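You operate a simulated robot arm through the tools that you are given. There is no shell and no other tool.

You run a simulated robot arm. Do the job below in one go: nothing can be reset, and whatever is moved stays where it is left.

## Task
Put things in order on the top of the gear table. At the end: the grey spray can (marked "PRIMER") from the top of the gear table is on the silver small tray; the gold brass stand from the top of the gear table stands where the red cartridge stood; the red cartridge from the top of the gear table stands where the red plug gauge stood; the red plug gauge from the top of the gear table stands where the silver square insert stood; the silver square insert from the top of the gear table stands where the grey spray can stood; whatever was shut is shut again. Leave all else as you found it, and nothing knocked over. Set down upright: spray can.

The check looks at the end state, three seconds after you hand in, the way a careful person would. Anything else that was tipped, shoved, dropped, spilled or broken makes it a failure.

## Robot
A 6-joint arm with a two-finger parallel gripper, fixed in place. Base frame: the origin is at the foot of the arm, x ahead of it, y to its left, z up; the work surface is at about z = 0.85. Lengths are in m, angles in rad, forces in N, time in s.
With the tool pointing down near the work surface it reaches from about 0.24 to 0.64 m from the base axis. Its first joint turns from -1.152 to 1.152 rad. Payload 2.7 kg.
The tool frame sits at the grasp point between the pads (the TCP): z along the fingers, y along the line on which they close. The tips reach 0.023 m beyond it. The gripper opens to 0.094 m. The fingers are 0.038 m wide and 0.01 m thick; the gripper's body (0.054 by 0.096 m) begins 0.039 m behind the TCP.
Orientation is that of the tool frame in the base frame, as a unit quaternion [x, y, z, w]. With the fingers straight down and closing along the base's y, the tool's x points along the base's -x, its y along +y and its z along -z.

## Interface
- The arm moves only by the tool move_arm. Its argument "commands" is a list of rows, each an object of numbers (a shift or turn left out is 0, a gripper value left out holds the last): "tx", "ty", "tz": the shift along the base's x, y, z in m; "ax", "ay", "az": the turn, a rotation vector about the base's x, y, z in rad. In form: [{"tx": .., "ty": .., "tz": .., "ax": .., "ay": .., "az": ..}, ...]. A call has 1 to 20 rows; each row shifts and turns the commanded pose from where the row before left it. "gripper" is the finger opening in m, from 0 to 0.094, set as the call begins (left out, the last holds). Each row takes 0.2 s and may step no farther than 0.05 m and 0.15 rad from the row before; otherwise, or with a gripper value out of range, the whole call is refused. A pose out of reach is approached as far as the arm can. The call stops where the force on the tool passes 40 N (or 10 N more than at its start, if that is more) or the arm is blocked; 0.2 s more then pass. The fingers move at their own pace (about 0.045 m/s each) and stop on an object; they squeeze with about 39 N. The grip force told is the motor's: it shows also when the fingers shut on nothing. Time passes only in rows, and 0.2 s behind the last, so rows that do not move let the fingers close. The reply holds the time, the measured pose of the TCP, the force on the tool along the base axes, the opening and the grip force, in the units named above and with some noise, with the torque about the TCP (base axes, N m) and any sound that the robot's microphone picked up.
- Cameras (640 x 400 px; columns grow to the right, rows downward): "scene" is fixed at [0.0712, -0.4477, 1.4049]; the picture's right is [0.75, -0.67, 0.00], its down [-0.35, -0.39, -0.85] and it looks along [0.57, 0.63, -0.53] (base axes); focal length 346 px, centre (320, 200). "wrist" rides on the gripper at [0.087, 0.016, -0.074] in the tool frame; the picture's right is [-0.18, 0.98, 0.00], its down [-0.58, -0.11, -0.81] and it looks along [-0.79, -0.15, 0.59] (tool axes); focal length 243 px, centre (320, 200). There is no depth. A picture from a camera that has moved, and an enlarged one, comes with that camera's place and axes in the base frame and with its lens. The place of the scene camera against the robot may be out by one fixed shift of up to 0.025 m in any direction.
- camera(camera): a new picture of that camera. It takes no simulated time.
- zoom(camera, box): a new picture of the part [left, top, right, bottom] of that camera's present view, enlarged. It takes no simulated time.
- close_job(): hands the job in; it is judged then, once.

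Nothing tells you positions but the pictures and the camera data. Unless the task says otherwise, let go and move clear before handing in.

The tools are called as a command line: name --argument value ..., lists and objects as JSON in quotes. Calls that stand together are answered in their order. move_arm: Moves the arm, as the interface text tells. Its arguments: {"type":"object","properties":{"commands":{"type":"array"},"gripper":{"type":"number"}},"required":["commands"]} The other tools are called the same way: camera (camera) takes a picture; zoom (camera, box) takes an enlarged picture of a part of a camera's view; close_job () hands the job in.

At the start:

```text
time_s: 0.0
ee_pos: [0.3065, 0.1649, 1.1654]
tcp_rot: [0.001, 1.0, 0.001, -0.001]
ft_force: [0.3, -0.1, 0.4]
moment: [-0.01, 0.01, 0.02]
opening: 0.0944
gripper_force: 0.0
```

scene: 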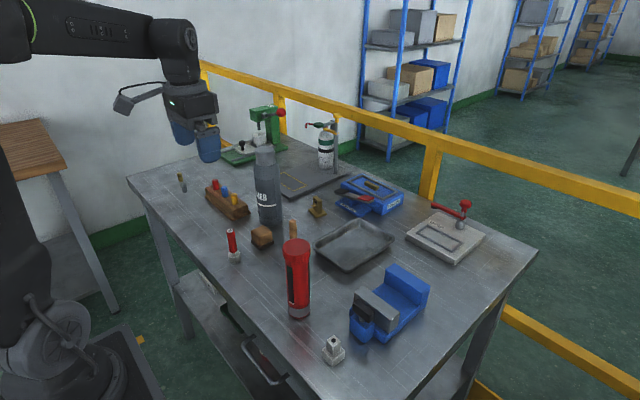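
wrist: 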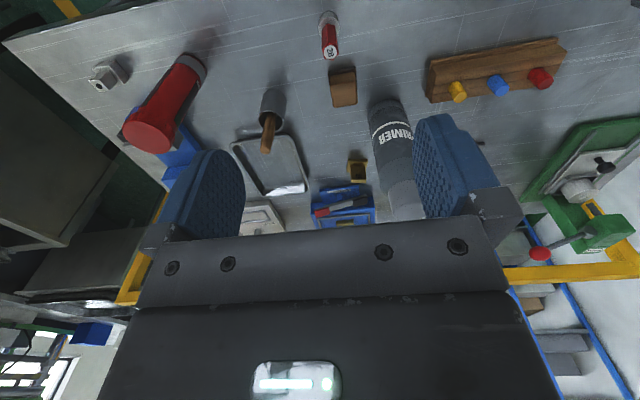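

I see a table with a grey PRIMER can, a small brass stand, a red cylinder, a red plug gauge, a square insert and a silver tray. I'll look closer before moving anything.

zoom --camera "scene" --box '[200, 130, 360, 230]'

zoom --camera "scene" --box '[200, 200, 400, 325]'

zoom --camera "scene" --box '[270, 260, 430, 380]'

zoom --camera "scene" --box '[300, 160, 500, 285]'

zoom --camera "scene" --box '[130, 90, 350, 228]'

```text
4.00 times, centred on (280, 180) of scene
camera zoom: at [0.0712, -0.4477, 1.4049], right [0.75, -0.67, 0.0], down [-0.35, -0.39, -0.85], along [0.57, 0.63, -0.53], focal length 1383 px, centre (480, 280)
```

zoom: 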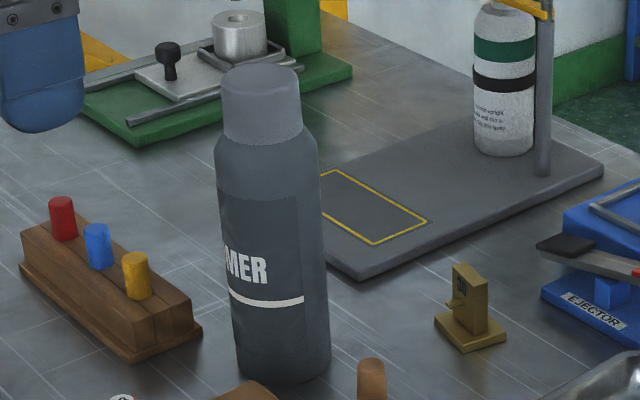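

```text
3.20 times, centred on (300, 262) of scene
camera zoom: at [0.0712, -0.4477, 1.4049], right [0.75, -0.67, 0.0], down [-0.35, -0.39, -0.85], along [0.57, 0.63, -0.53], focal length 1106 px, centre (384, 0)
```

zoom: 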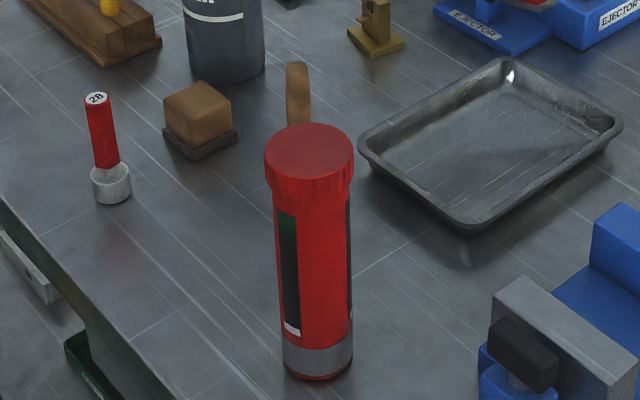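

```text
3.33 times, centred on (350, 320) of scene
camera zoom: at [0.0712, -0.4477, 1.4049], right [0.75, -0.67, 0.0], down [-0.35, -0.39, -0.85], along [0.57, 0.63, -0.53], focal length 1152 px, centre (220, -200)
```

zoom: 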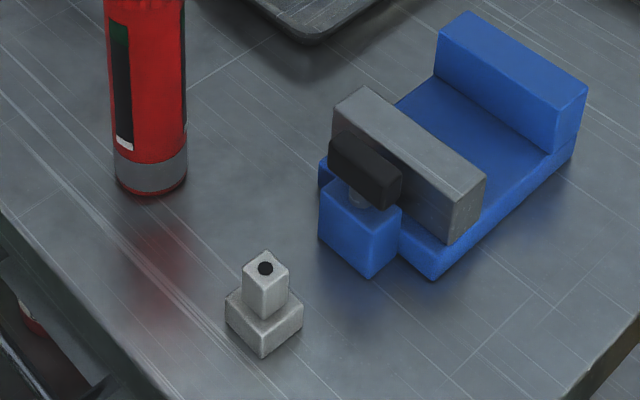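

```text
3.20 times, centred on (400, 222) of scene
camera zoom: at [0.0712, -0.4477, 1.4049], right [0.75, -0.67, 0.0], down [-0.35, -0.39, -0.85], along [0.57, 0.63, -0.53], focal length 1106 px, centre (64, 128)
```

zoom: 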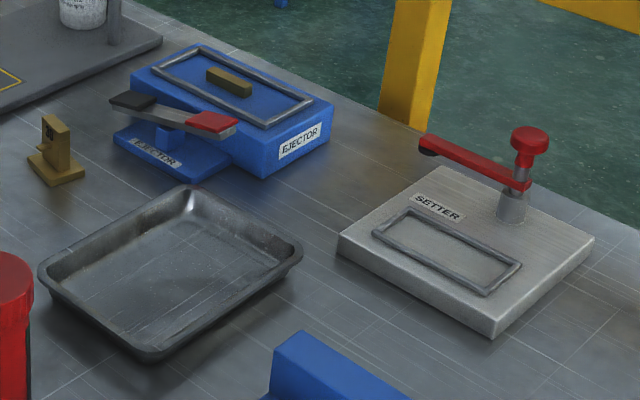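

```text
2.90 times, centred on (240, 159) of scene
camera zoom: at [0.0712, -0.4477, 1.4049], right [0.75, -0.67, 0.0], down [-0.35, -0.39, -0.85], along [0.57, 0.63, -0.53], focal length 1002 px, centre (552, 319)
```

zoom: 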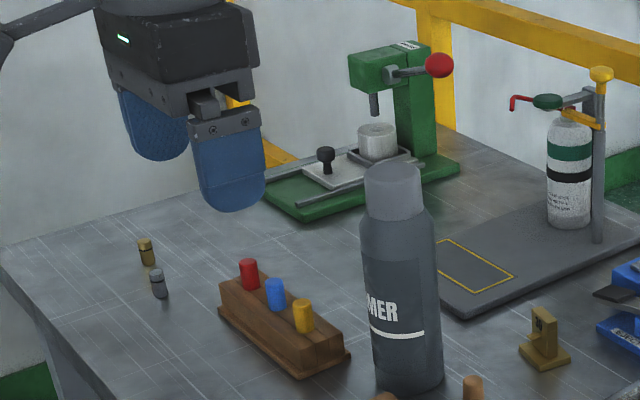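

The large red cylinder should be the cartridge, and the small red "28" piece with a silver ring the plug gauge. The L-shaped gold piece should be the brass stand. I'll enlarge the wrist view next to get accurate positions.

zoom --camera "wrist" --box '[80, 0, 240, 100]'

zoom --camera "wrist" --box '[240, 0, 400, 100]'

zoom --camera "wrist" --box '[220, 80, 444, 220]'

```text
4.00 times, centred on (160, 50) of wrist
camera zoom: at [0.221, 0.1809, 1.2404], right [0.18, 0.98, 0.0], down [0.58, -0.11, 0.81], along [0.79, -0.15, -0.59], focal length 970 px, centre (960, 800)
```

zoom: 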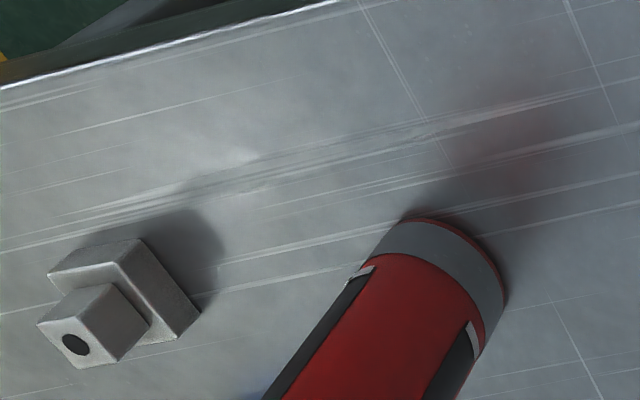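

```text
4.00 times, centred on (320, 50) of wrist
camera zoom: at [0.221, 0.1809, 1.2404], right [0.18, 0.98, 0.0], down [0.58, -0.11, 0.81], along [0.79, -0.15, -0.59], focal length 970 px, centre (320, 800)
```

zoom: 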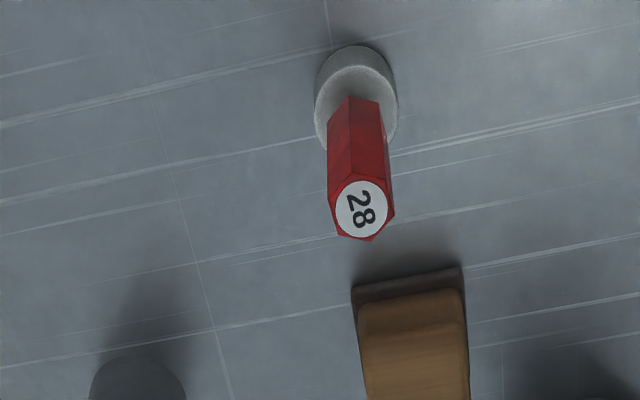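

```text
2.86 times, centred on (332, 150) of wrist
camera zoom: at [0.221, 0.1809, 1.2404], right [0.18, 0.98, 0.0], down [0.58, -0.11, 0.81], along [0.79, -0.15, -0.59], focal length 693 px, centre (286, 343)
```

zoom: 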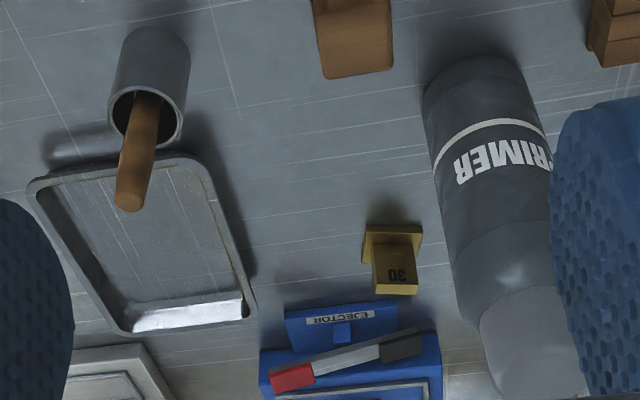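

The can is at about (0.50, 0.25), roughly 0.21 m tall and 0.068 m wide. I'll move above it at the current height and check the alignment with the wrist camera.

move_arm --commands '[{"tx": 0.04, "ty": 0.016}, {"tx": 0.04, "ty": 0.016}, {"tx": 0.04, "ty": 0.016}, {"tx": 0.04, "ty": 0.016}, {"tx": 0.037, "ty": 0.017}, {}]' --gripper 0.094

camera --camera "wrist"

camera --camera "scene"

```text
time_s: 1.4
ee_pos: [0.5037, 0.2462, 1.1646]
tcp_rot: [0.002, 1.0, 0.001, 0.0]
ft_force: [0.3, 0.0, -0.1]
moment: [0.0, -0.02, -0.01]
opening: 0.094
gripper_force: 0.0
```

```text
taken
camera wrist: at [0.4181, 0.2627, 1.2405], right [0.19, 0.98, 0.0], down [0.58, -0.11, 0.81], along [0.79, -0.15, -0.59], focal length 243 px, centre (320, 200)
```

wrist: 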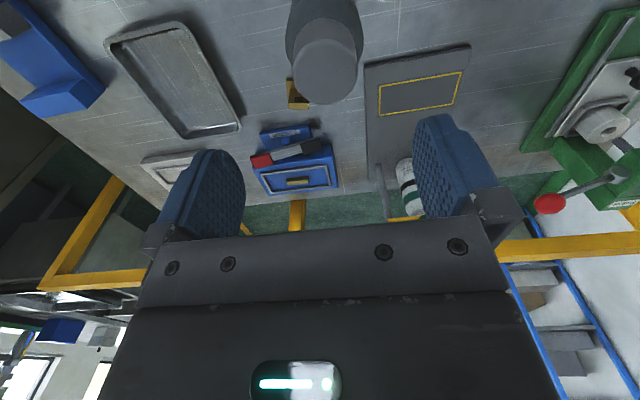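

```text
taken
```

scene: 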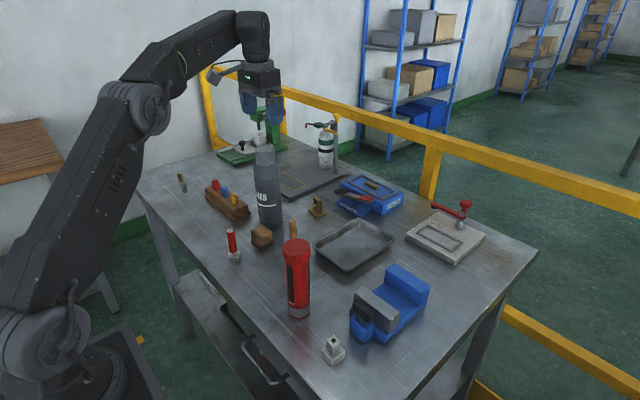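

The can is roughly below the tool but a bit right of the centre column. I'll enlarge it to measure the offset.

zoom --camera "wrist" --box '[240, 0, 400, 100]'

zoom --camera "wrist" --box '[90, 0, 410, 200]'

```text
4.00 times, centred on (320, 50) of wrist
camera zoom: at [0.4181, 0.2627, 1.2405], right [0.19, 0.98, 0.0], down [0.58, -0.11, 0.81], along [0.79, -0.15, -0.59], focal length 970 px, centre (320, 800)
```

zoom: 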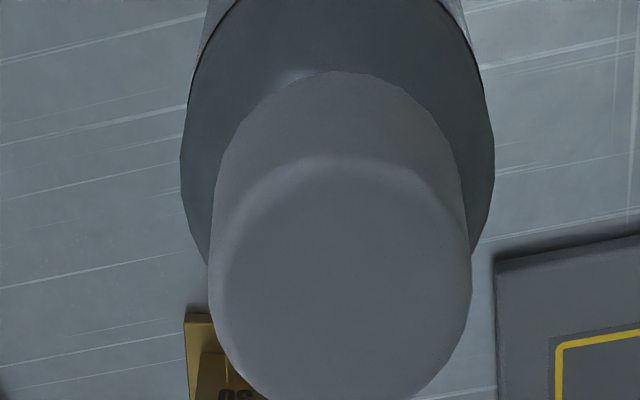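

```text
2.00 times, centred on (250, 100) of wrist
camera zoom: at [0.4181, 0.2627, 1.2405], right [0.19, 0.98, 0.0], down [0.58, -0.11, 0.81], along [0.79, -0.15, -0.59], focal length 485 px, centre (460, 400)
```

zoom: 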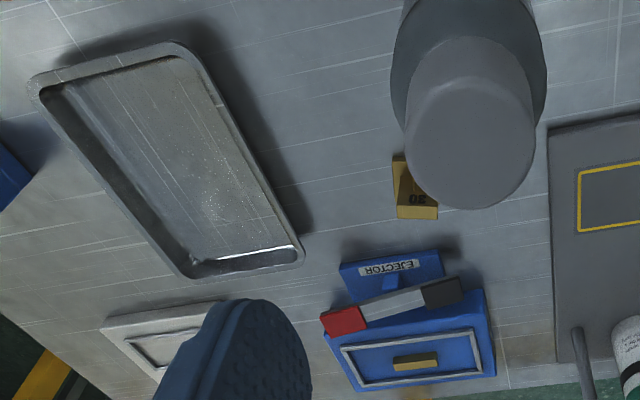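

The cap centre is about (0.5045, 0.249) with the top at z≈1.06. I'll correct by a few millimetres, descend so the pads cover the cap, and then check.

move_arm --commands '[{"tx": 0.001, "ty": 0.003}, {"tz": -0.04}, {"tz": -0.04}, {}]'

camera --camera "wrist"

zoom --camera "scene" --box '[180, 60, 340, 160]'

```text
time_s: 2.4
ee_pos: [0.5045, 0.2499, 1.0858]
tcp_rot: [0.0, 1.0, 0.0, 0.0]
ft_force: [0.1, 0.3, 0.4]
moment: [0.01, 0.03, 0.0]
opening: 0.094
gripper_force: 0.0
```

```text
taken
camera wrist: at [0.4191, 0.2661, 1.1609], right [0.18, 0.98, 0.0], down [0.58, -0.11, 0.81], along [0.79, -0.15, -0.59], focal length 243 px, centre (320, 200)
```

wrist: 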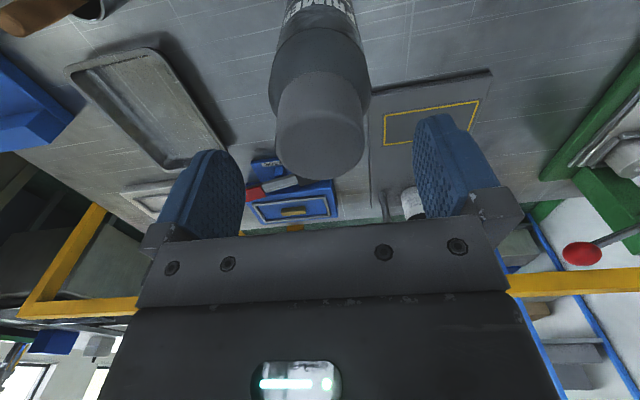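

```text
4.00 times, centred on (260, 110) of scene
camera zoom: at [0.0712, -0.4477, 1.4049], right [0.75, -0.67, 0.0], down [-0.35, -0.39, -0.85], along [0.57, 0.63, -0.53], focal length 1383 px, centre (560, 560)
```

zoom: 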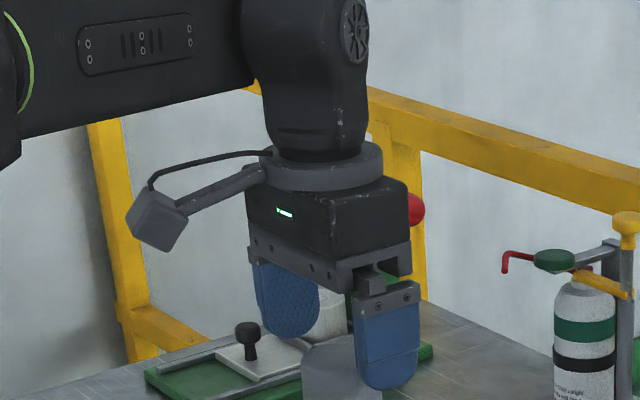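

The can is centred between the fingers. I'll descend to about z=1.038 and close on the cap.

move_arm --commands '[{"tz": -0.025}, {"tz": -0.022}, {}]'

camera --camera "wrist"

zoom --camera "scene" --box '[180, 80, 340, 180]'

```text
time_s: 3.2
ee_pos: [0.5042, 0.2487, 1.0389]
tcp_rot: [0.001, 1.0, 0.001, 0.0]
ft_force: [-0.5, -0.3, -0.4]
moment: [0.02, 0.03, 0.02]
opening: 0.0941
gripper_force: 0.1
```

```text
taken
camera wrist: at [0.4191, 0.2649, 1.1142], right [0.19, 0.98, 0.0], down [0.58, -0.11, 0.81], along [0.79, -0.15, -0.59], focal length 243 px, centre (320, 200)
```

wrist: 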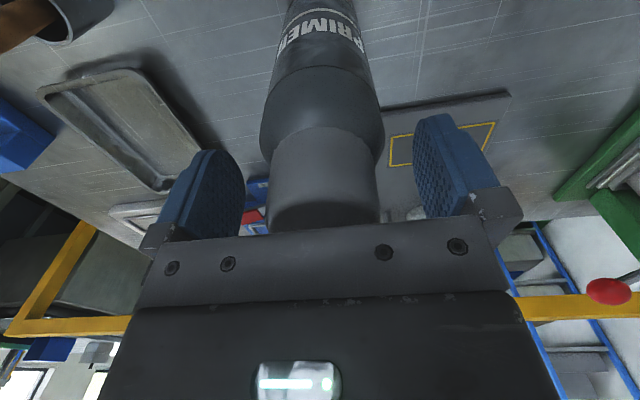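

```text
4.00 times, centred on (260, 130) of scene
camera zoom: at [0.0712, -0.4477, 1.4049], right [0.75, -0.67, 0.0], down [-0.35, -0.39, -0.85], along [0.57, 0.63, -0.53], focal length 1383 px, centre (560, 480)
```

zoom: 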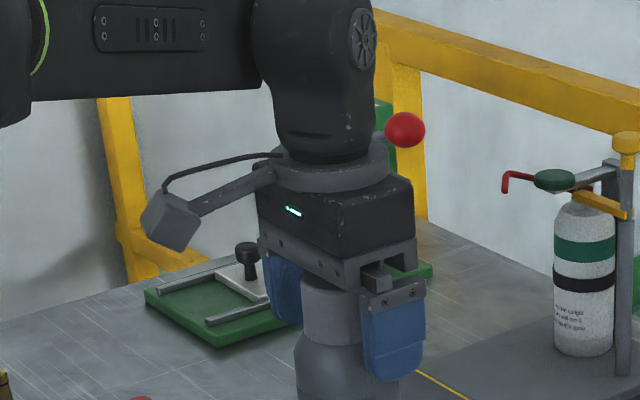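

The cap is between the pads and the tips end near its lower edge. I'll close the gripper.

move_arm --commands '[{}, {}, {}, {}, {}, {}]' --gripper 0.03

camera --camera "wrist"

```text
time_s: 4.6
ee_pos: [0.5056, 0.2491, 1.0393]
tcp_rot: [0.001, 1.0, 0.0, 0.001]
ft_force: [-0.1, 3.4, 0.6]
moment: [0.24, 0.0, 0.02]
opening: 0.0569
gripper_force: 39.1
```

```text
taken
camera wrist: at [0.419, 0.2652, 1.1145], right [0.18, 0.98, 0.0], down [0.58, -0.11, 0.81], along [0.79, -0.15, -0.59], focal length 243 px, centre (320, 200)
```

wrist: 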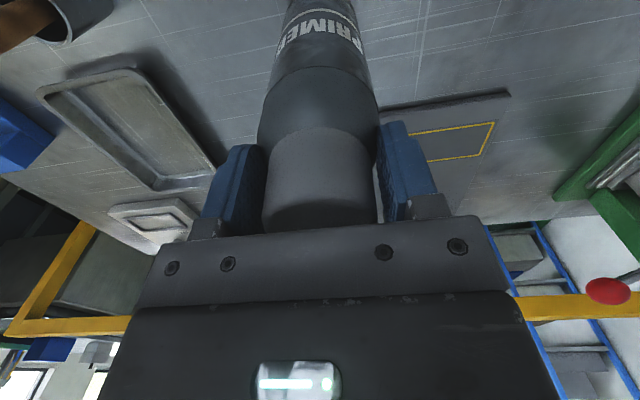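

The fingers stopped at 0.057 m, wider than I expected for the cap. I'll check whether the tips are pressing on the can's shoulder.

zoom --camera "wrist" --box '[200, 60, 440, 240]'

zoom --camera "scene" --box '[230, 130, 310, 180]'

```text
2.22 times, centred on (320, 150) of wrist
camera zoom: at [0.419, 0.2652, 1.1145], right [0.18, 0.98, 0.0], down [0.58, -0.11, 0.81], along [0.79, -0.15, -0.59], focal length 539 px, centre (320, 311)
```

zoom: 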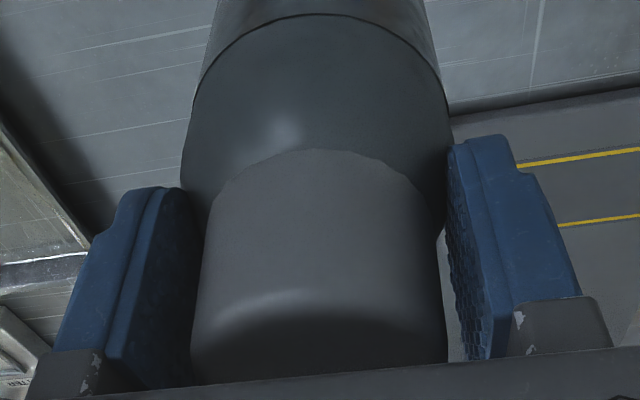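

```text
8.00 times, centred on (270, 155) of scene
camera zoom: at [0.0712, -0.4476, 1.4049], right [0.75, -0.67, 0.0], down [-0.35, -0.39, -0.85], along [0.57, 0.63, -0.53], focal length 2765 px, centre (720, 560)
```

zoom: 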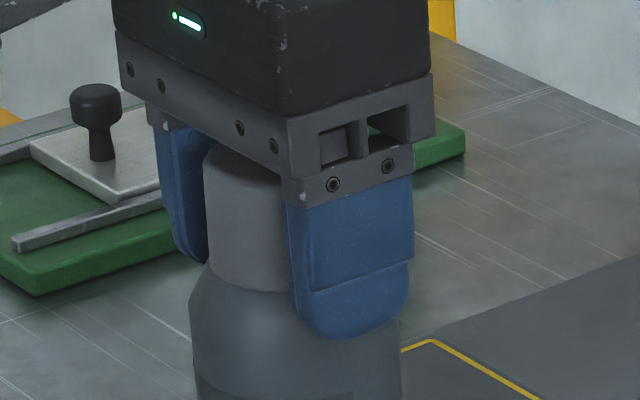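

The tips are on the conical shoulder and not the cap. I'll open, rise 14 mm and grip the cap itself.

move_arm --commands '[{}, {}, {}, {"tz": 0.007, "ty": -0.001}, {"tz": 0.007}, {}]' --gripper 0.085

move_arm --commands '[{}, {}, {}, {}, {}, {}]' --gripper 0.02

zoom --camera "wrist" --box '[200, 60, 440, 240]'

zoom --camera "scene" --box '[230, 130, 310, 180]'

```text
time_s: 6.0
ee_pos: [0.5044, 0.2476, 1.0525]
tcp_rot: [0.0, 1.0, 0.0, 0.0]
ft_force: [1.2, 0.0, -0.4]
moment: [-0.02, 0.01, 0.01]
opening: 0.0851
gripper_force: 0.1
```

```text
time_s: 7.4
ee_pos: [0.5054, 0.2472, 1.0525]
tcp_rot: [-0.001, 1.0, 0.002, 0.001]
ft_force: [-0.5, 3.9, 0.9]
moment: [0.29, -0.01, 0.04]
opening: 0.0564
gripper_force: 38.7
```

```text
2.22 times, centred on (320, 150) of wrist
camera zoom: at [0.4189, 0.2643, 1.1279], right [0.18, 0.98, 0.0], down [0.58, -0.11, 0.81], along [0.79, -0.15, -0.59], focal length 539 px, centre (320, 311)
```

zoom: 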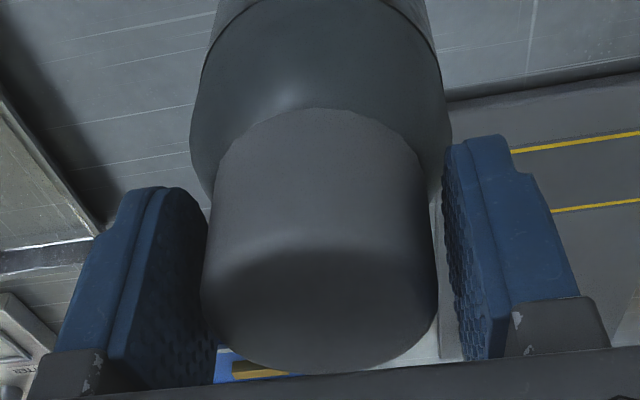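

```text
8.00 times, centred on (270, 155) of scene
camera zoom: at [0.0712, -0.4476, 1.4049], right [0.75, -0.67, 0.0], down [-0.35, -0.39, -0.85], along [0.57, 0.63, -0.53], focal length 2765 px, centre (720, 560)
```

zoom: 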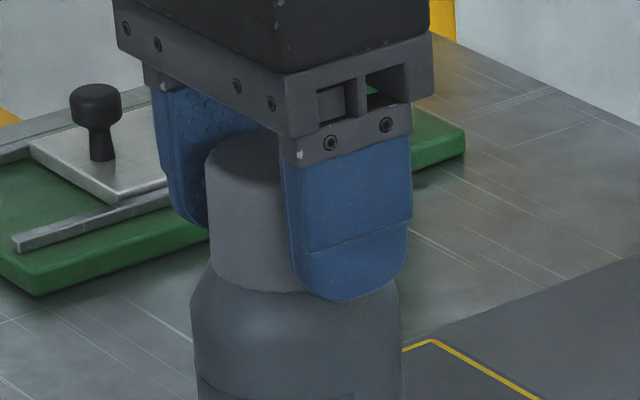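

There is still a gap at the cap, and the cap's lower edge appears to be at z≈1.033. I'll rise another 10 mm and grip again.

move_arm --commands '[{}, {}, {}, {"tz": 0.005}, {"tz": 0.005}, {}]' --gripper 0.08

move_arm --commands '[{}, {}, {}, {}, {}, {}]' --gripper 0.02

zoom --camera "wrist" --box '[200, 60, 440, 240]'

zoom --camera "scene" --box '[230, 130, 310, 180]'

```text
time_s: 8.8
ee_pos: [0.5046, 0.2476, 1.0621]
tcp_rot: [0.001, 1.0, 0.0, 0.0]
ft_force: [0.3, -0.1, 1.1]
moment: [0.01, -0.02, -0.01]
opening: 0.08
gripper_force: 0.1
```

```text
time_s: 10.2
ee_pos: [0.5051, 0.2482, 1.0639]
tcp_rot: [0.001, 1.0, 0.001, 0.0]
ft_force: [1.2, 3.2, 1.1]
moment: [0.36, -0.03, 0.03]
opening: 0.0557
gripper_force: 38.9
```

```text
2.22 times, centred on (320, 150) of wrist
camera zoom: at [0.4185, 0.2641, 1.1379], right [0.18, 0.98, 0.0], down [0.58, -0.11, 0.81], along [0.79, -0.15, -0.59], focal length 539 px, centre (320, 311)
```

zoom: 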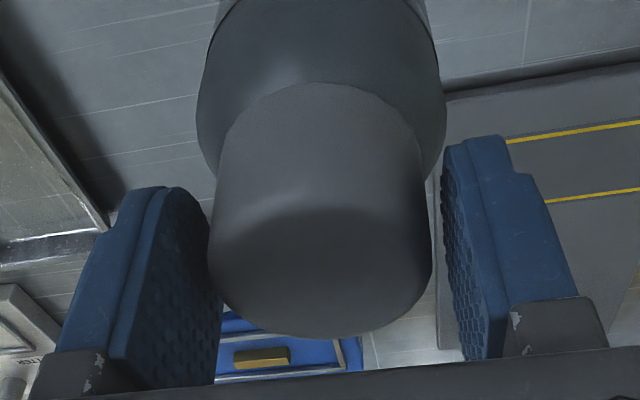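

```text
8.00 times, centred on (270, 155) of scene
camera zoom: at [0.0712, -0.4476, 1.4049], right [0.75, -0.67, 0.0], down [-0.35, -0.39, -0.85], along [0.57, 0.63, -0.53], focal length 2765 px, centre (720, 560)
```

zoom: 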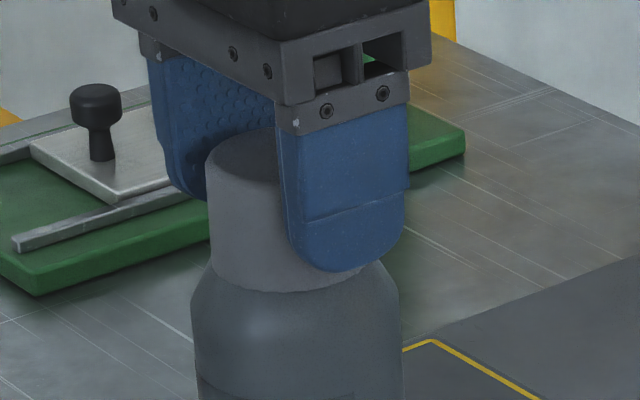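

The opening hardly changes with height, so the pads are on a slightly tapered cap and the first grips were also fine. I'll go back down about 16 mm for more overlap, close and lift.

move_arm --commands '[{}, {}, {}, {"tz": -0.008}, {"tz": -0.008}, {}]' --gripper 0.08

move_arm --commands '[{}, {}, {}, {}, {}, {}, {"tz": 0.01}, {"tz": 0.01}, {}]' --gripper 0.02

camera --camera "wrist"

camera --camera "scene"

```text
time_s: 11.6
ee_pos: [0.5048, 0.248, 1.0456]
tcp_rot: [0.0, 1.0, 0.001, 0.0]
ft_force: [0.1, 0.5, 0.2]
moment: [-0.01, -0.01, 0.01]
opening: 0.0801
gripper_force: 0.0
```

```text
time_s: 13.6
ee_pos: [0.5047, 0.2484, 1.0648]
tcp_rot: [0.001, 1.0, 0.0, 0.0]
ft_force: [-0.2, 0.3, -8.5]
moment: [-0.01, 0.01, 0.03]
opening: 0.0565
gripper_force: 38.5
```

```text
taken
camera wrist: at [0.419, 0.2642, 1.1413], right [0.18, 0.98, 0.0], down [0.58, -0.11, 0.81], along [0.79, -0.15, -0.59], focal length 243 px, centre (320, 200)
```

wrist: 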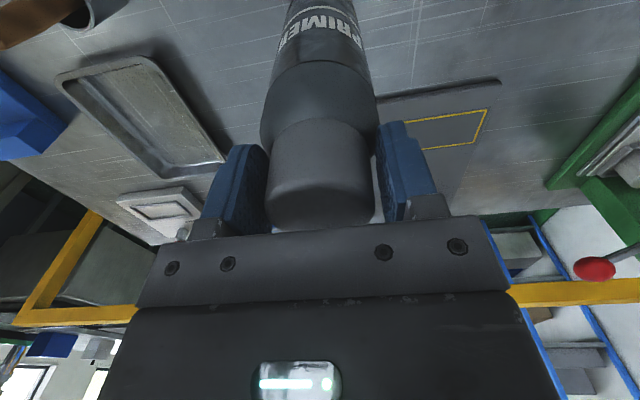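

```text
taken
```

scene: 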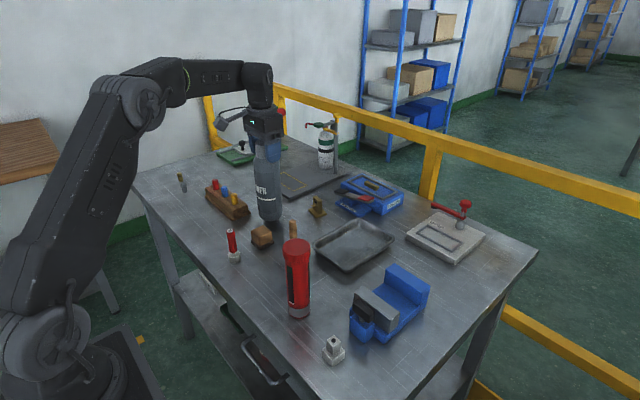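

The can is lifted and weighs about 0.87 kg; its spot is (0.505, 0.248). The tray spans roughly x 0.50–0.67, y −0.05–0.07, centre about (0.583, 0.008). I'll lift higher and move over the tray.

move_arm --commands '[{"tz": 0.03}, {"tz": 0.03}, {"tz": 0.03}, {"tz": 0.02}, {"tx": 0.01, "ty": -0.03}, {"tx": 0.01, "ty": -0.03}, {"tx": 0.01, "ty": -0.03}, {"tx": 0.01, "ty": -0.03}, {"tx": 0.01, "ty": -0.03}, {"tx": 0.01, "ty": -0.03}, {"tx": 0.01, "ty": -0.03}, {"tx": 0.005, "ty": -0.03}, {}, {}]'

camera --camera "wrist"

camera --camera "scene"

```text
time_s: 16.6
ee_pos: [0.5735, 0.0062, 1.1721]
tcp_rot: [0.0, 1.0, 0.0, -0.001]
ft_force: [0.1, 0.2, -8.5]
moment: [0.01, 0.02, 0.0]
opening: 0.0567
gripper_force: 39.3
out of reach, approached as far as the arm can: row 11
```

```text
taken
camera wrist: at [0.4875, 0.023, 1.2473], right [0.18, 0.98, 0.0], down [0.58, -0.11, 0.81], along [0.79, -0.15, -0.59], focal length 243 px, centre (320, 200)
```

wrist: 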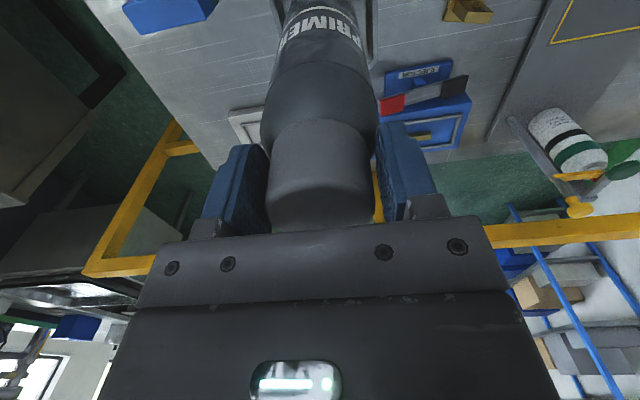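

```text
taken
```

scene: 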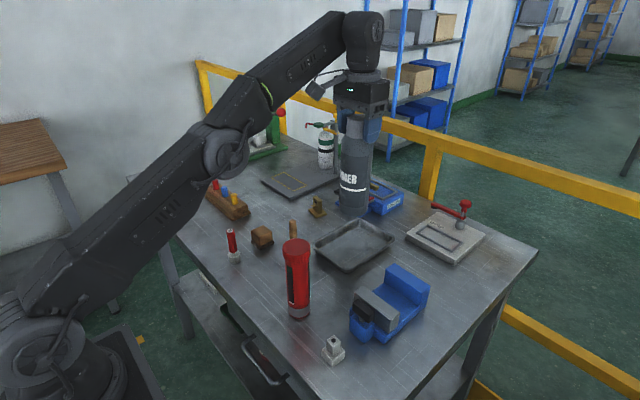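

The arm is at its reach limit at this height, but the reach should improve lower down. I'll descend most of the way over the tray and check.

move_arm --commands '[{"tz": -0.03}, {"tz": -0.03}, {"tz": -0.02}, {}, {}]'

camera --camera "wrist"

zoom --camera "scene" --box '[280, 140, 440, 290]'

```text
time_s: 17.8
ee_pos: [0.5752, 0.0065, 1.0941]
tcp_rot: [0.001, 1.0, 0.001, 0.0]
ft_force: [0.2, -0.3, -8.7]
moment: [-0.02, 0.01, -0.03]
opening: 0.0564
gripper_force: 39.0
```

```text
taken
camera wrist: at [0.4893, 0.0234, 1.1682], right [0.18, 0.98, 0.0], down [0.58, -0.11, 0.81], along [0.79, -0.15, -0.59], focal length 243 px, centre (320, 200)
```

wrist: 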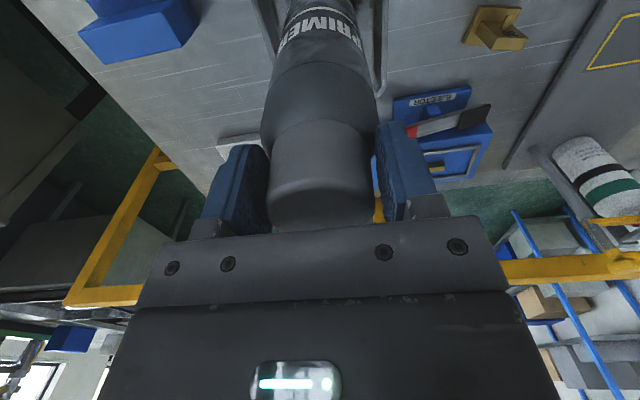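

```text
2.67 times, centred on (360, 215) of scene
camera zoom: at [0.0714, -0.4477, 1.4049], right [0.75, -0.67, 0.0], down [-0.35, -0.39, -0.85], along [0.57, 0.63, -0.53], focal length 922 px, centre (213, 160)
```

zoom: 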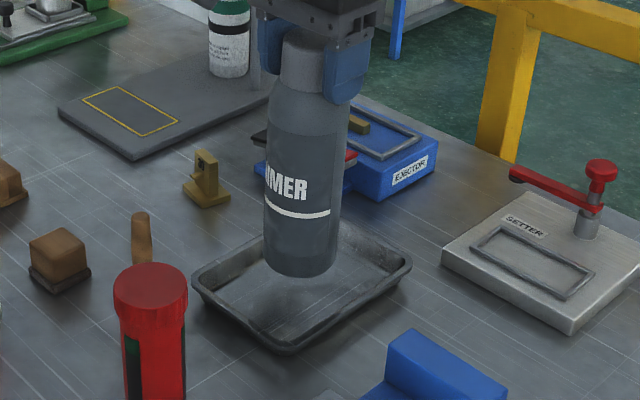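

The can is above the tray. I'll enlarge both views to check how well it is centred before setting it down.

zoom --camera "wrist" --box '[200, 0, 440, 150]'

zoom --camera "scene" --box '[305, 205, 405, 280]'

```text
2.67 times, centred on (320, 75) of wrist
camera zoom: at [0.4893, 0.0234, 1.1682], right [0.18, 0.98, 0.0], down [0.58, -0.11, 0.81], along [0.79, -0.15, -0.59], focal length 647 px, centre (320, 533)
```

zoom: 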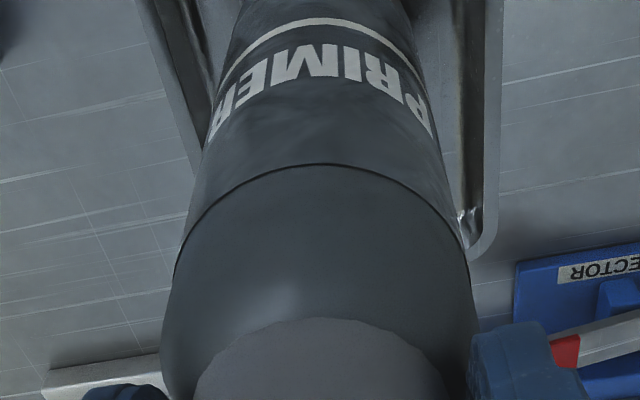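

```text
5.33 times, centred on (355, 242) of scene
camera zoom: at [0.0714, -0.4477, 1.4049], right [0.75, -0.67, 0.0], down [-0.35, -0.39, -0.85], along [0.57, 0.63, -0.53], focal length 1844 px, centre (133, -27)
```

zoom: 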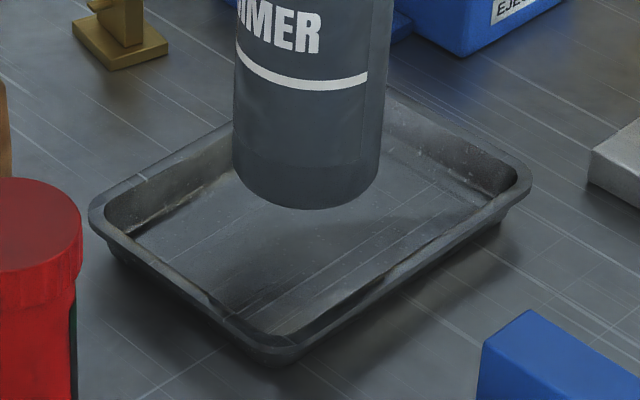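

The two views agree the can should go a bit further in +x and slightly +y to be centred. I'll shift and lower in small steps, checking before contact.

move_arm --commands '[{"tx": 0.006, "ty": 0.003}, {"tx": 0.006, "ty": 0.003}, {"tz": -0.01}, {"tz": -0.01}, {}]'

zoom --camera "wrist" --box '[200, 0, 440, 150]'

zoom --camera "scene" --box '[305, 205, 405, 280]'

```text
time_s: 19.0
ee_pos: [0.5876, 0.0139, 1.0728]
tcp_rot: [0.001, 1.0, 0.0, 0.0]
ft_force: [0.2, 0.6, -9.6]
moment: [0.01, -0.01, 0.03]
opening: 0.0566
gripper_force: 38.4
```

```text
2.67 times, centred on (320, 75) of wrist
camera zoom: at [0.5014, 0.0296, 1.1485], right [0.18, 0.98, 0.0], down [0.58, -0.11, 0.81], along [0.79, -0.15, -0.59], focal length 647 px, centre (320, 533)
```

zoom: 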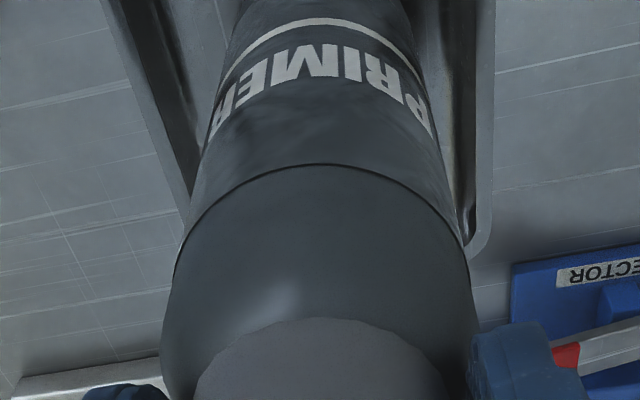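

```text
5.33 times, centred on (355, 242) of scene
camera zoom: at [0.0714, -0.4477, 1.4049], right [0.75, -0.67, 0.0], down [-0.35, -0.39, -0.85], along [0.57, 0.63, -0.53], focal length 1844 px, centre (133, -27)
```

zoom: 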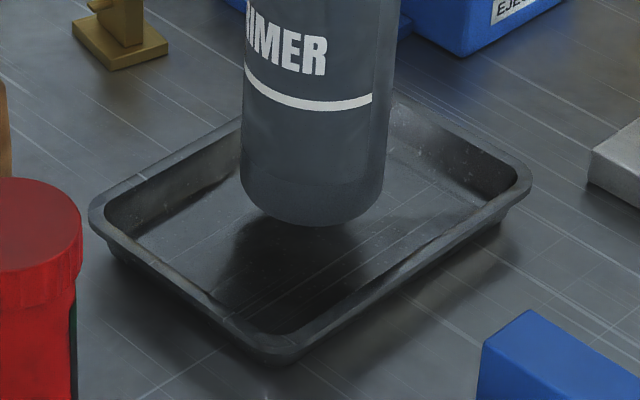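

It is now within a few millimetres of the tray's centre. I'll lower the last 25 mm in small steps until contact.

move_arm --commands '[{"tz": -0.008, "ty": -0.002}, {"tz": -0.006}, {"tz": -0.004}, {}]'

zoom --camera "scene" --box '[305, 205, 405, 280]'

```text
time_s: 20.0
ee_pos: [0.5871, 0.0115, 1.0562]
tcp_rot: [0.001, 1.0, 0.001, 0.0]
ft_force: [-0.3, 0.7, -9.7]
moment: [-0.01, 0.04, 0.03]
opening: 0.0563
gripper_force: 39.0
```

```text
5.33 times, centred on (355, 242) of scene
camera zoom: at [0.0714, -0.4477, 1.4049], right [0.75, -0.67, 0.0], down [-0.35, -0.39, -0.85], along [0.57, 0.63, -0.53], focal length 1844 px, centre (133, -27)
```

zoom: 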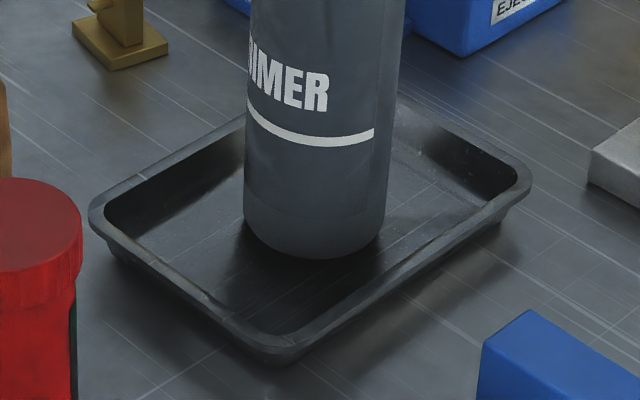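

The can sits well inside the tray walls. I'll creep down now, watching the force for contact.

move_arm --commands '[{"tz": -0.002}, {"tz": -0.002}, {}]'

move_arm --commands '[{"tz": -0.0015}, {}]'

move_arm --commands '[{"tz": -0.0015}, {}]'

```text
time_s: 20.8
ee_pos: [0.5879, 0.0119, 1.0518]
tcp_rot: [0.0, 1.0, -0.001, 0.0]
ft_force: [-0.1, 1.5, -8.7]
moment: [-0.01, 0.0, -0.01]
opening: 0.0565
gripper_force: 38.8
```

```text
time_s: 21.4
ee_pos: [0.5867, 0.011, 1.0491]
tcp_rot: [0.001, 1.0, 0.001, 0.0]
ft_force: [0.8, 1.1, -5.8]
moment: [0.0, 0.09, -0.02]
opening: 0.0565
gripper_force: 39.3
```

```text
time_s: 22.0
ee_pos: [0.5872, 0.0102, 1.0507]
tcp_rot: [0.0, 1.0, 0.0, 0.002]
ft_force: [-3.2, 1.7, 5.3]
moment: [-0.25, 0.57, -0.04]
opening: 0.0564
gripper_force: 38.8
```

The can has touched the tray floor. I'll relax about 1 mm and open.

move_arm --commands '[{"tz": 0.001}, {}]'

move_arm --commands '[{}, {}, {}, {}]' --gripper 0.09

zoom --camera "scene" --box '[285, 130, 445, 280]'

camera --camera "wrist"

```text
time_s: 22.6
ee_pos: [0.5881, 0.0102, 1.0499]
tcp_rot: [0.001, 1.0, 0.0, 0.001]
ft_force: [-1.3, 0.2, 3.7]
moment: [-0.29, 0.07, 0.03]
opening: 0.0563
gripper_force: 39.3
```

```text
time_s: 23.6
ee_pos: [0.5862, 0.0115, 1.051]
tcp_rot: [0.0, 1.0, 0.0, 0.0]
ft_force: [-0.6, -0.1, -0.7]
moment: [0.03, 0.02, -0.02]
opening: 0.0899
gripper_force: 0.1
```

```text
2.67 times, centred on (365, 205) of scene
camera zoom: at [0.0712, -0.4477, 1.4049], right [0.75, -0.67, 0.0], down [-0.35, -0.39, -0.85], along [0.57, 0.63, -0.53], focal length 922 px, centre (200, 187)
```

zoom: 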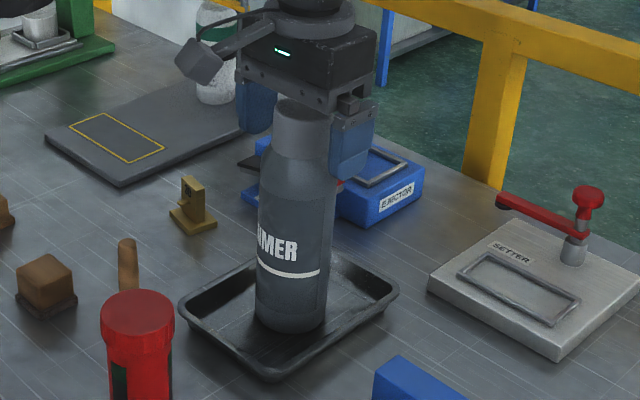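

```text
taken
camera wrist: at [0.5011, 0.0274, 1.125], right [0.18, 0.98, 0.0], down [0.58, -0.11, 0.81], along [0.79, -0.15, -0.59], focal length 243 px, centre (320, 200)
```

wrist: 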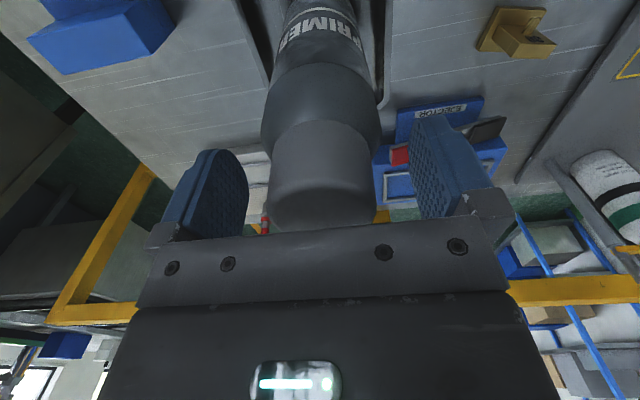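

The can stands upright in the tray. I'll rise clear of it, and take an enlarged view of the brass stand from here.

move_arm --commands '[{"tz": 0.03}, {"tz": 0.03}, {"tz": 0.02}, {"tx": -0.04}, {"tx": -0.04}, {"tx": -0.04, "tz": 0.02}, {}]'

camera --camera "wrist"

camera --camera "scene"

```text
time_s: 25.2
ee_pos: [0.4669, 0.0126, 1.1506]
tcp_rot: [0.001, 1.0, 0.001, 0.001]
ft_force: [0.7, 0.6, -0.4]
moment: [-0.01, -0.02, -0.01]
opening: 0.0901
gripper_force: 0.0
```

```text
taken
camera wrist: at [0.3802, 0.0283, 1.2252], right [0.19, 0.98, 0.0], down [0.58, -0.11, 0.81], along [0.79, -0.15, -0.59], focal length 243 px, centre (320, 200)
```

wrist: 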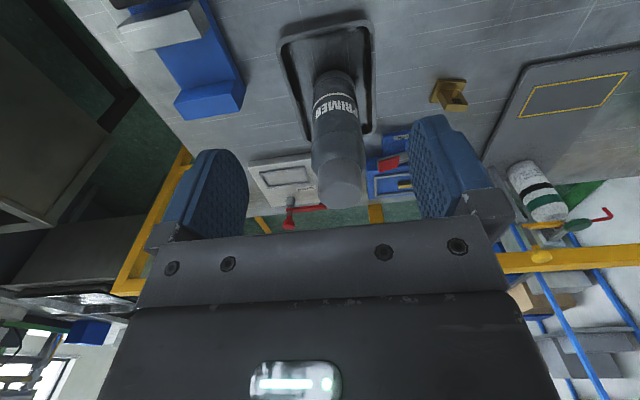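

```text
taken
```

scene: 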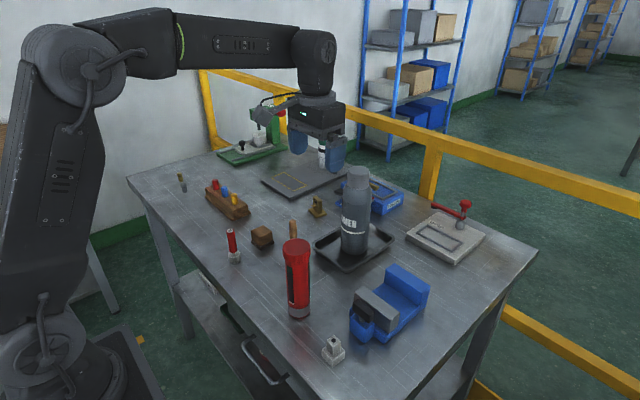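

Next is the square insert, near (0.345, −0.185). I'll move above and behind it to look with the wrist camera.

move_arm --commands '[{"tx": -0.028, "ty": -0.031}, {"tx": -0.028, "ty": -0.031}, {"tx": -0.028, "ty": -0.031}, {"tx": -0.028, "ty": -0.031}, {"tx": -0.028, "ty": -0.031}, {"tx": -0.012, "ty": -0.031}, {"tz": -0.04}, {}]'

camera --camera "wrist"

zoom --camera "wrist" --box '[240, 0, 400, 100]'

```text
time_s: 27.0
ee_pos: [0.3159, -0.1755, 1.1083]
tcp_rot: [0.0, 1.0, 0.001, 0.0]
ft_force: [0.3, -0.4, -0.3]
moment: [-0.01, -0.02, -0.02]
opening: 0.0901
gripper_force: 0.1
```

```text
taken
camera wrist: at [0.2297, -0.1592, 1.1842], right [0.18, 0.98, 0.0], down [0.58, -0.11, 0.81], along [0.79, -0.15, -0.59], focal length 243 px, centre (320, 200)
```

wrist: 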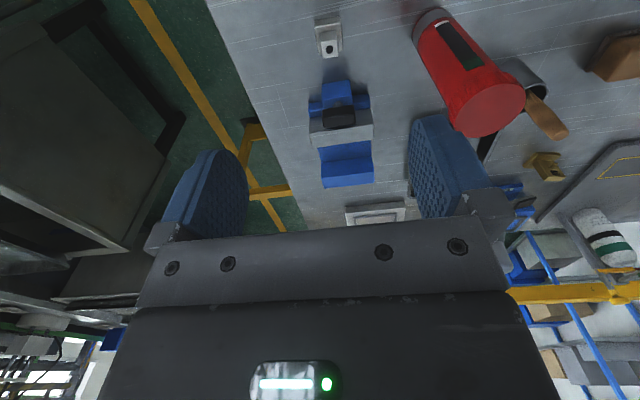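

```text
4.00 times, centred on (320, 50) of wrist
camera zoom: at [0.2297, -0.1592, 1.1842], right [0.18, 0.98, 0.0], down [0.58, -0.11, 0.81], along [0.79, -0.15, -0.59], focal length 970 px, centre (320, 800)
```

zoom: 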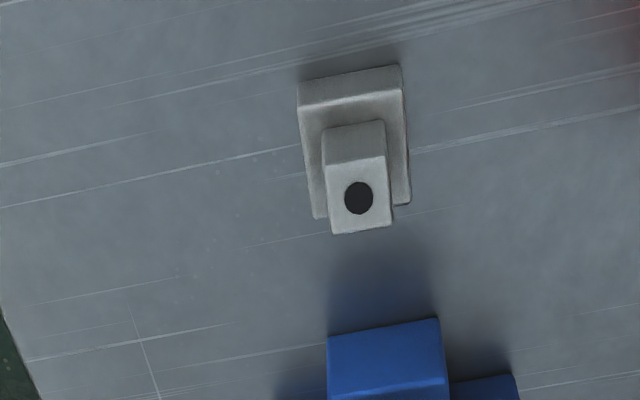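

The insert sits at about (0.3457, −0.1707), with a 30 mm base and a 17 mm post topping out at z≈0.894. I'll move above it, lower to a hover and check.

move_arm --commands '[{"tx": 0.03, "ty": 0.005}, {"tz": -0.04}, {"tz": -0.04}, {"tz": -0.04}, {"tz": -0.03}, {}]' --gripper 0.06

camera --camera "wrist"

zoom --camera "scene" --box '[270, 280, 430, 380]'

```text
time_s: 28.4
ee_pos: [0.3454, -0.168, 0.9588]
tcp_rot: [0.001, 1.0, 0.0, 0.001]
ft_force: [0.7, 0.1, 0.0]
moment: [-0.01, 0.03, -0.03]
opening: 0.0598
gripper_force: 0.0
```

```text
taken
camera wrist: at [0.2591, -0.1532, 1.034], right [0.18, 0.98, 0.0], down [0.58, -0.11, 0.81], along [0.79, -0.15, -0.59], focal length 243 px, centre (320, 200)
```

wrist: 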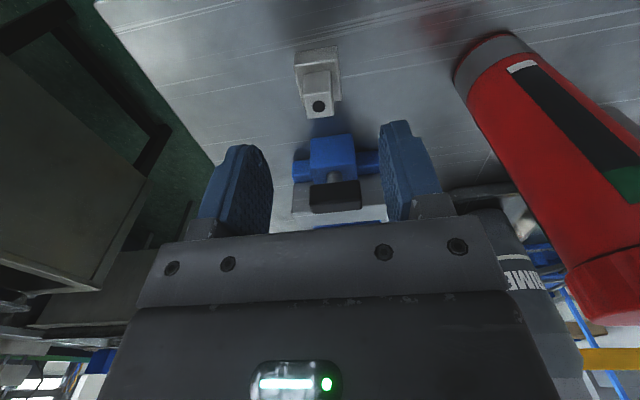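

```text
4.00 times, centred on (350, 330) of scene
camera zoom: at [0.0712, -0.4477, 1.4049], right [0.75, -0.67, 0.0], down [-0.35, -0.39, -0.85], along [0.57, 0.63, -0.53], focal length 1383 px, centre (200, -320)
```

zoom: 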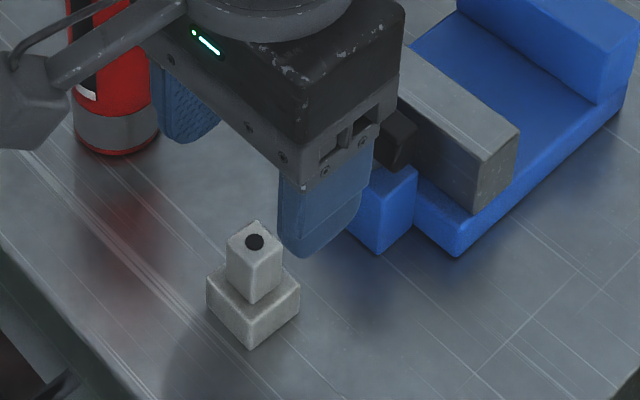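

The post is centred between the fingers. I'll descend so the tips stay just above the base block, and close on the post.

move_arm --commands '[{"tz": -0.03}, {"tz": -0.02}, {"tz": -0.012}, {}]'

zoom --camera "wrist" --box '[220, 60, 420, 240]'

zoom --camera "scene" --box '[290, 305, 410, 380]'

```text
time_s: 29.4
ee_pos: [0.3464, -0.1706, 0.897]
tcp_rot: [0.001, 1.0, 0.0, 0.0]
ft_force: [0.2, -0.5, -0.3]
moment: [-0.02, 0.0, 0.0]
opening: 0.0599
gripper_force: 0.1
```

```text
2.22 times, centred on (320, 150) of wrist
camera zoom: at [0.2594, -0.1538, 0.9724], right [0.18, 0.98, 0.0], down [0.58, -0.11, 0.81], along [0.79, -0.15, -0.59], focal length 539 px, centre (320, 311)
```

zoom: 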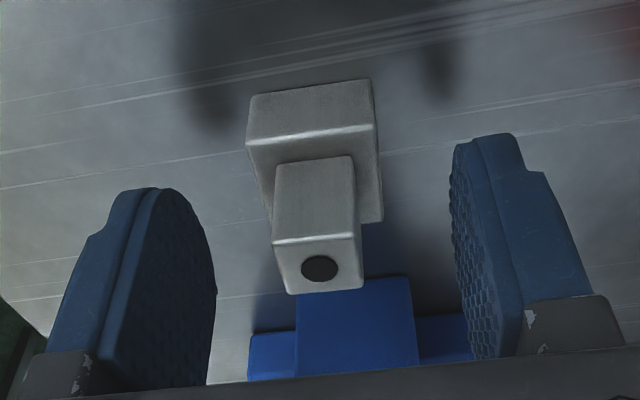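

```text
5.33 times, centred on (350, 342) of scene
camera zoom: at [0.0712, -0.4477, 1.4049], right [0.75, -0.67, 0.0], down [-0.35, -0.39, -0.85], along [0.57, 0.63, -0.53], focal length 1844 px, centre (160, -560)
```

zoom: 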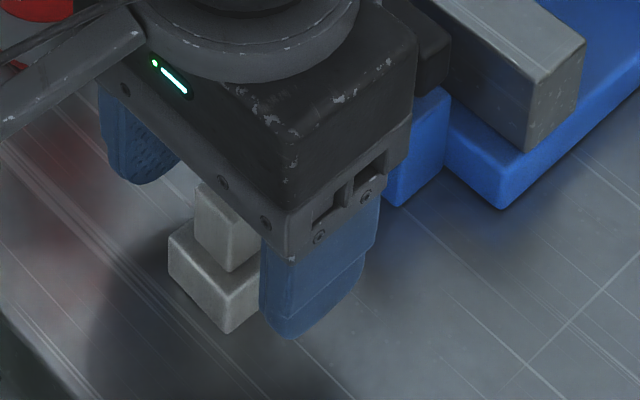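

The post is centred with the tips just above the base block. I'll close and lift slightly.

move_arm --commands '[{}, {}, {}, {}, {}]' --gripper 0.0

zoom --camera "wrist" --box '[220, 60, 420, 240]'

```text
time_s: 30.6
ee_pos: [0.3444, -0.1707, 0.898]
tcp_rot: [0.0, 1.0, 0.0, 0.0]
ft_force: [1.2, 0.0, 0.0]
moment: [-0.01, 0.03, -0.02]
opening: 0.0175
gripper_force: 39.1
```

```text
2.22 times, centred on (320, 150) of wrist
camera zoom: at [0.2594, -0.1538, 0.9727], right [0.18, 0.98, 0.0], down [0.58, -0.11, 0.81], along [0.79, -0.15, -0.59], focal length 539 px, centre (320, 311)
```

zoom: 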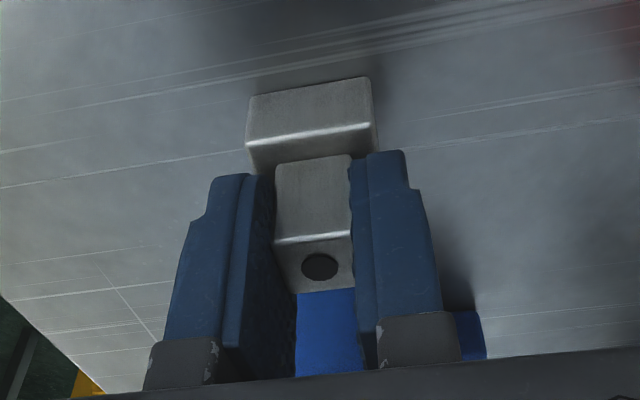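

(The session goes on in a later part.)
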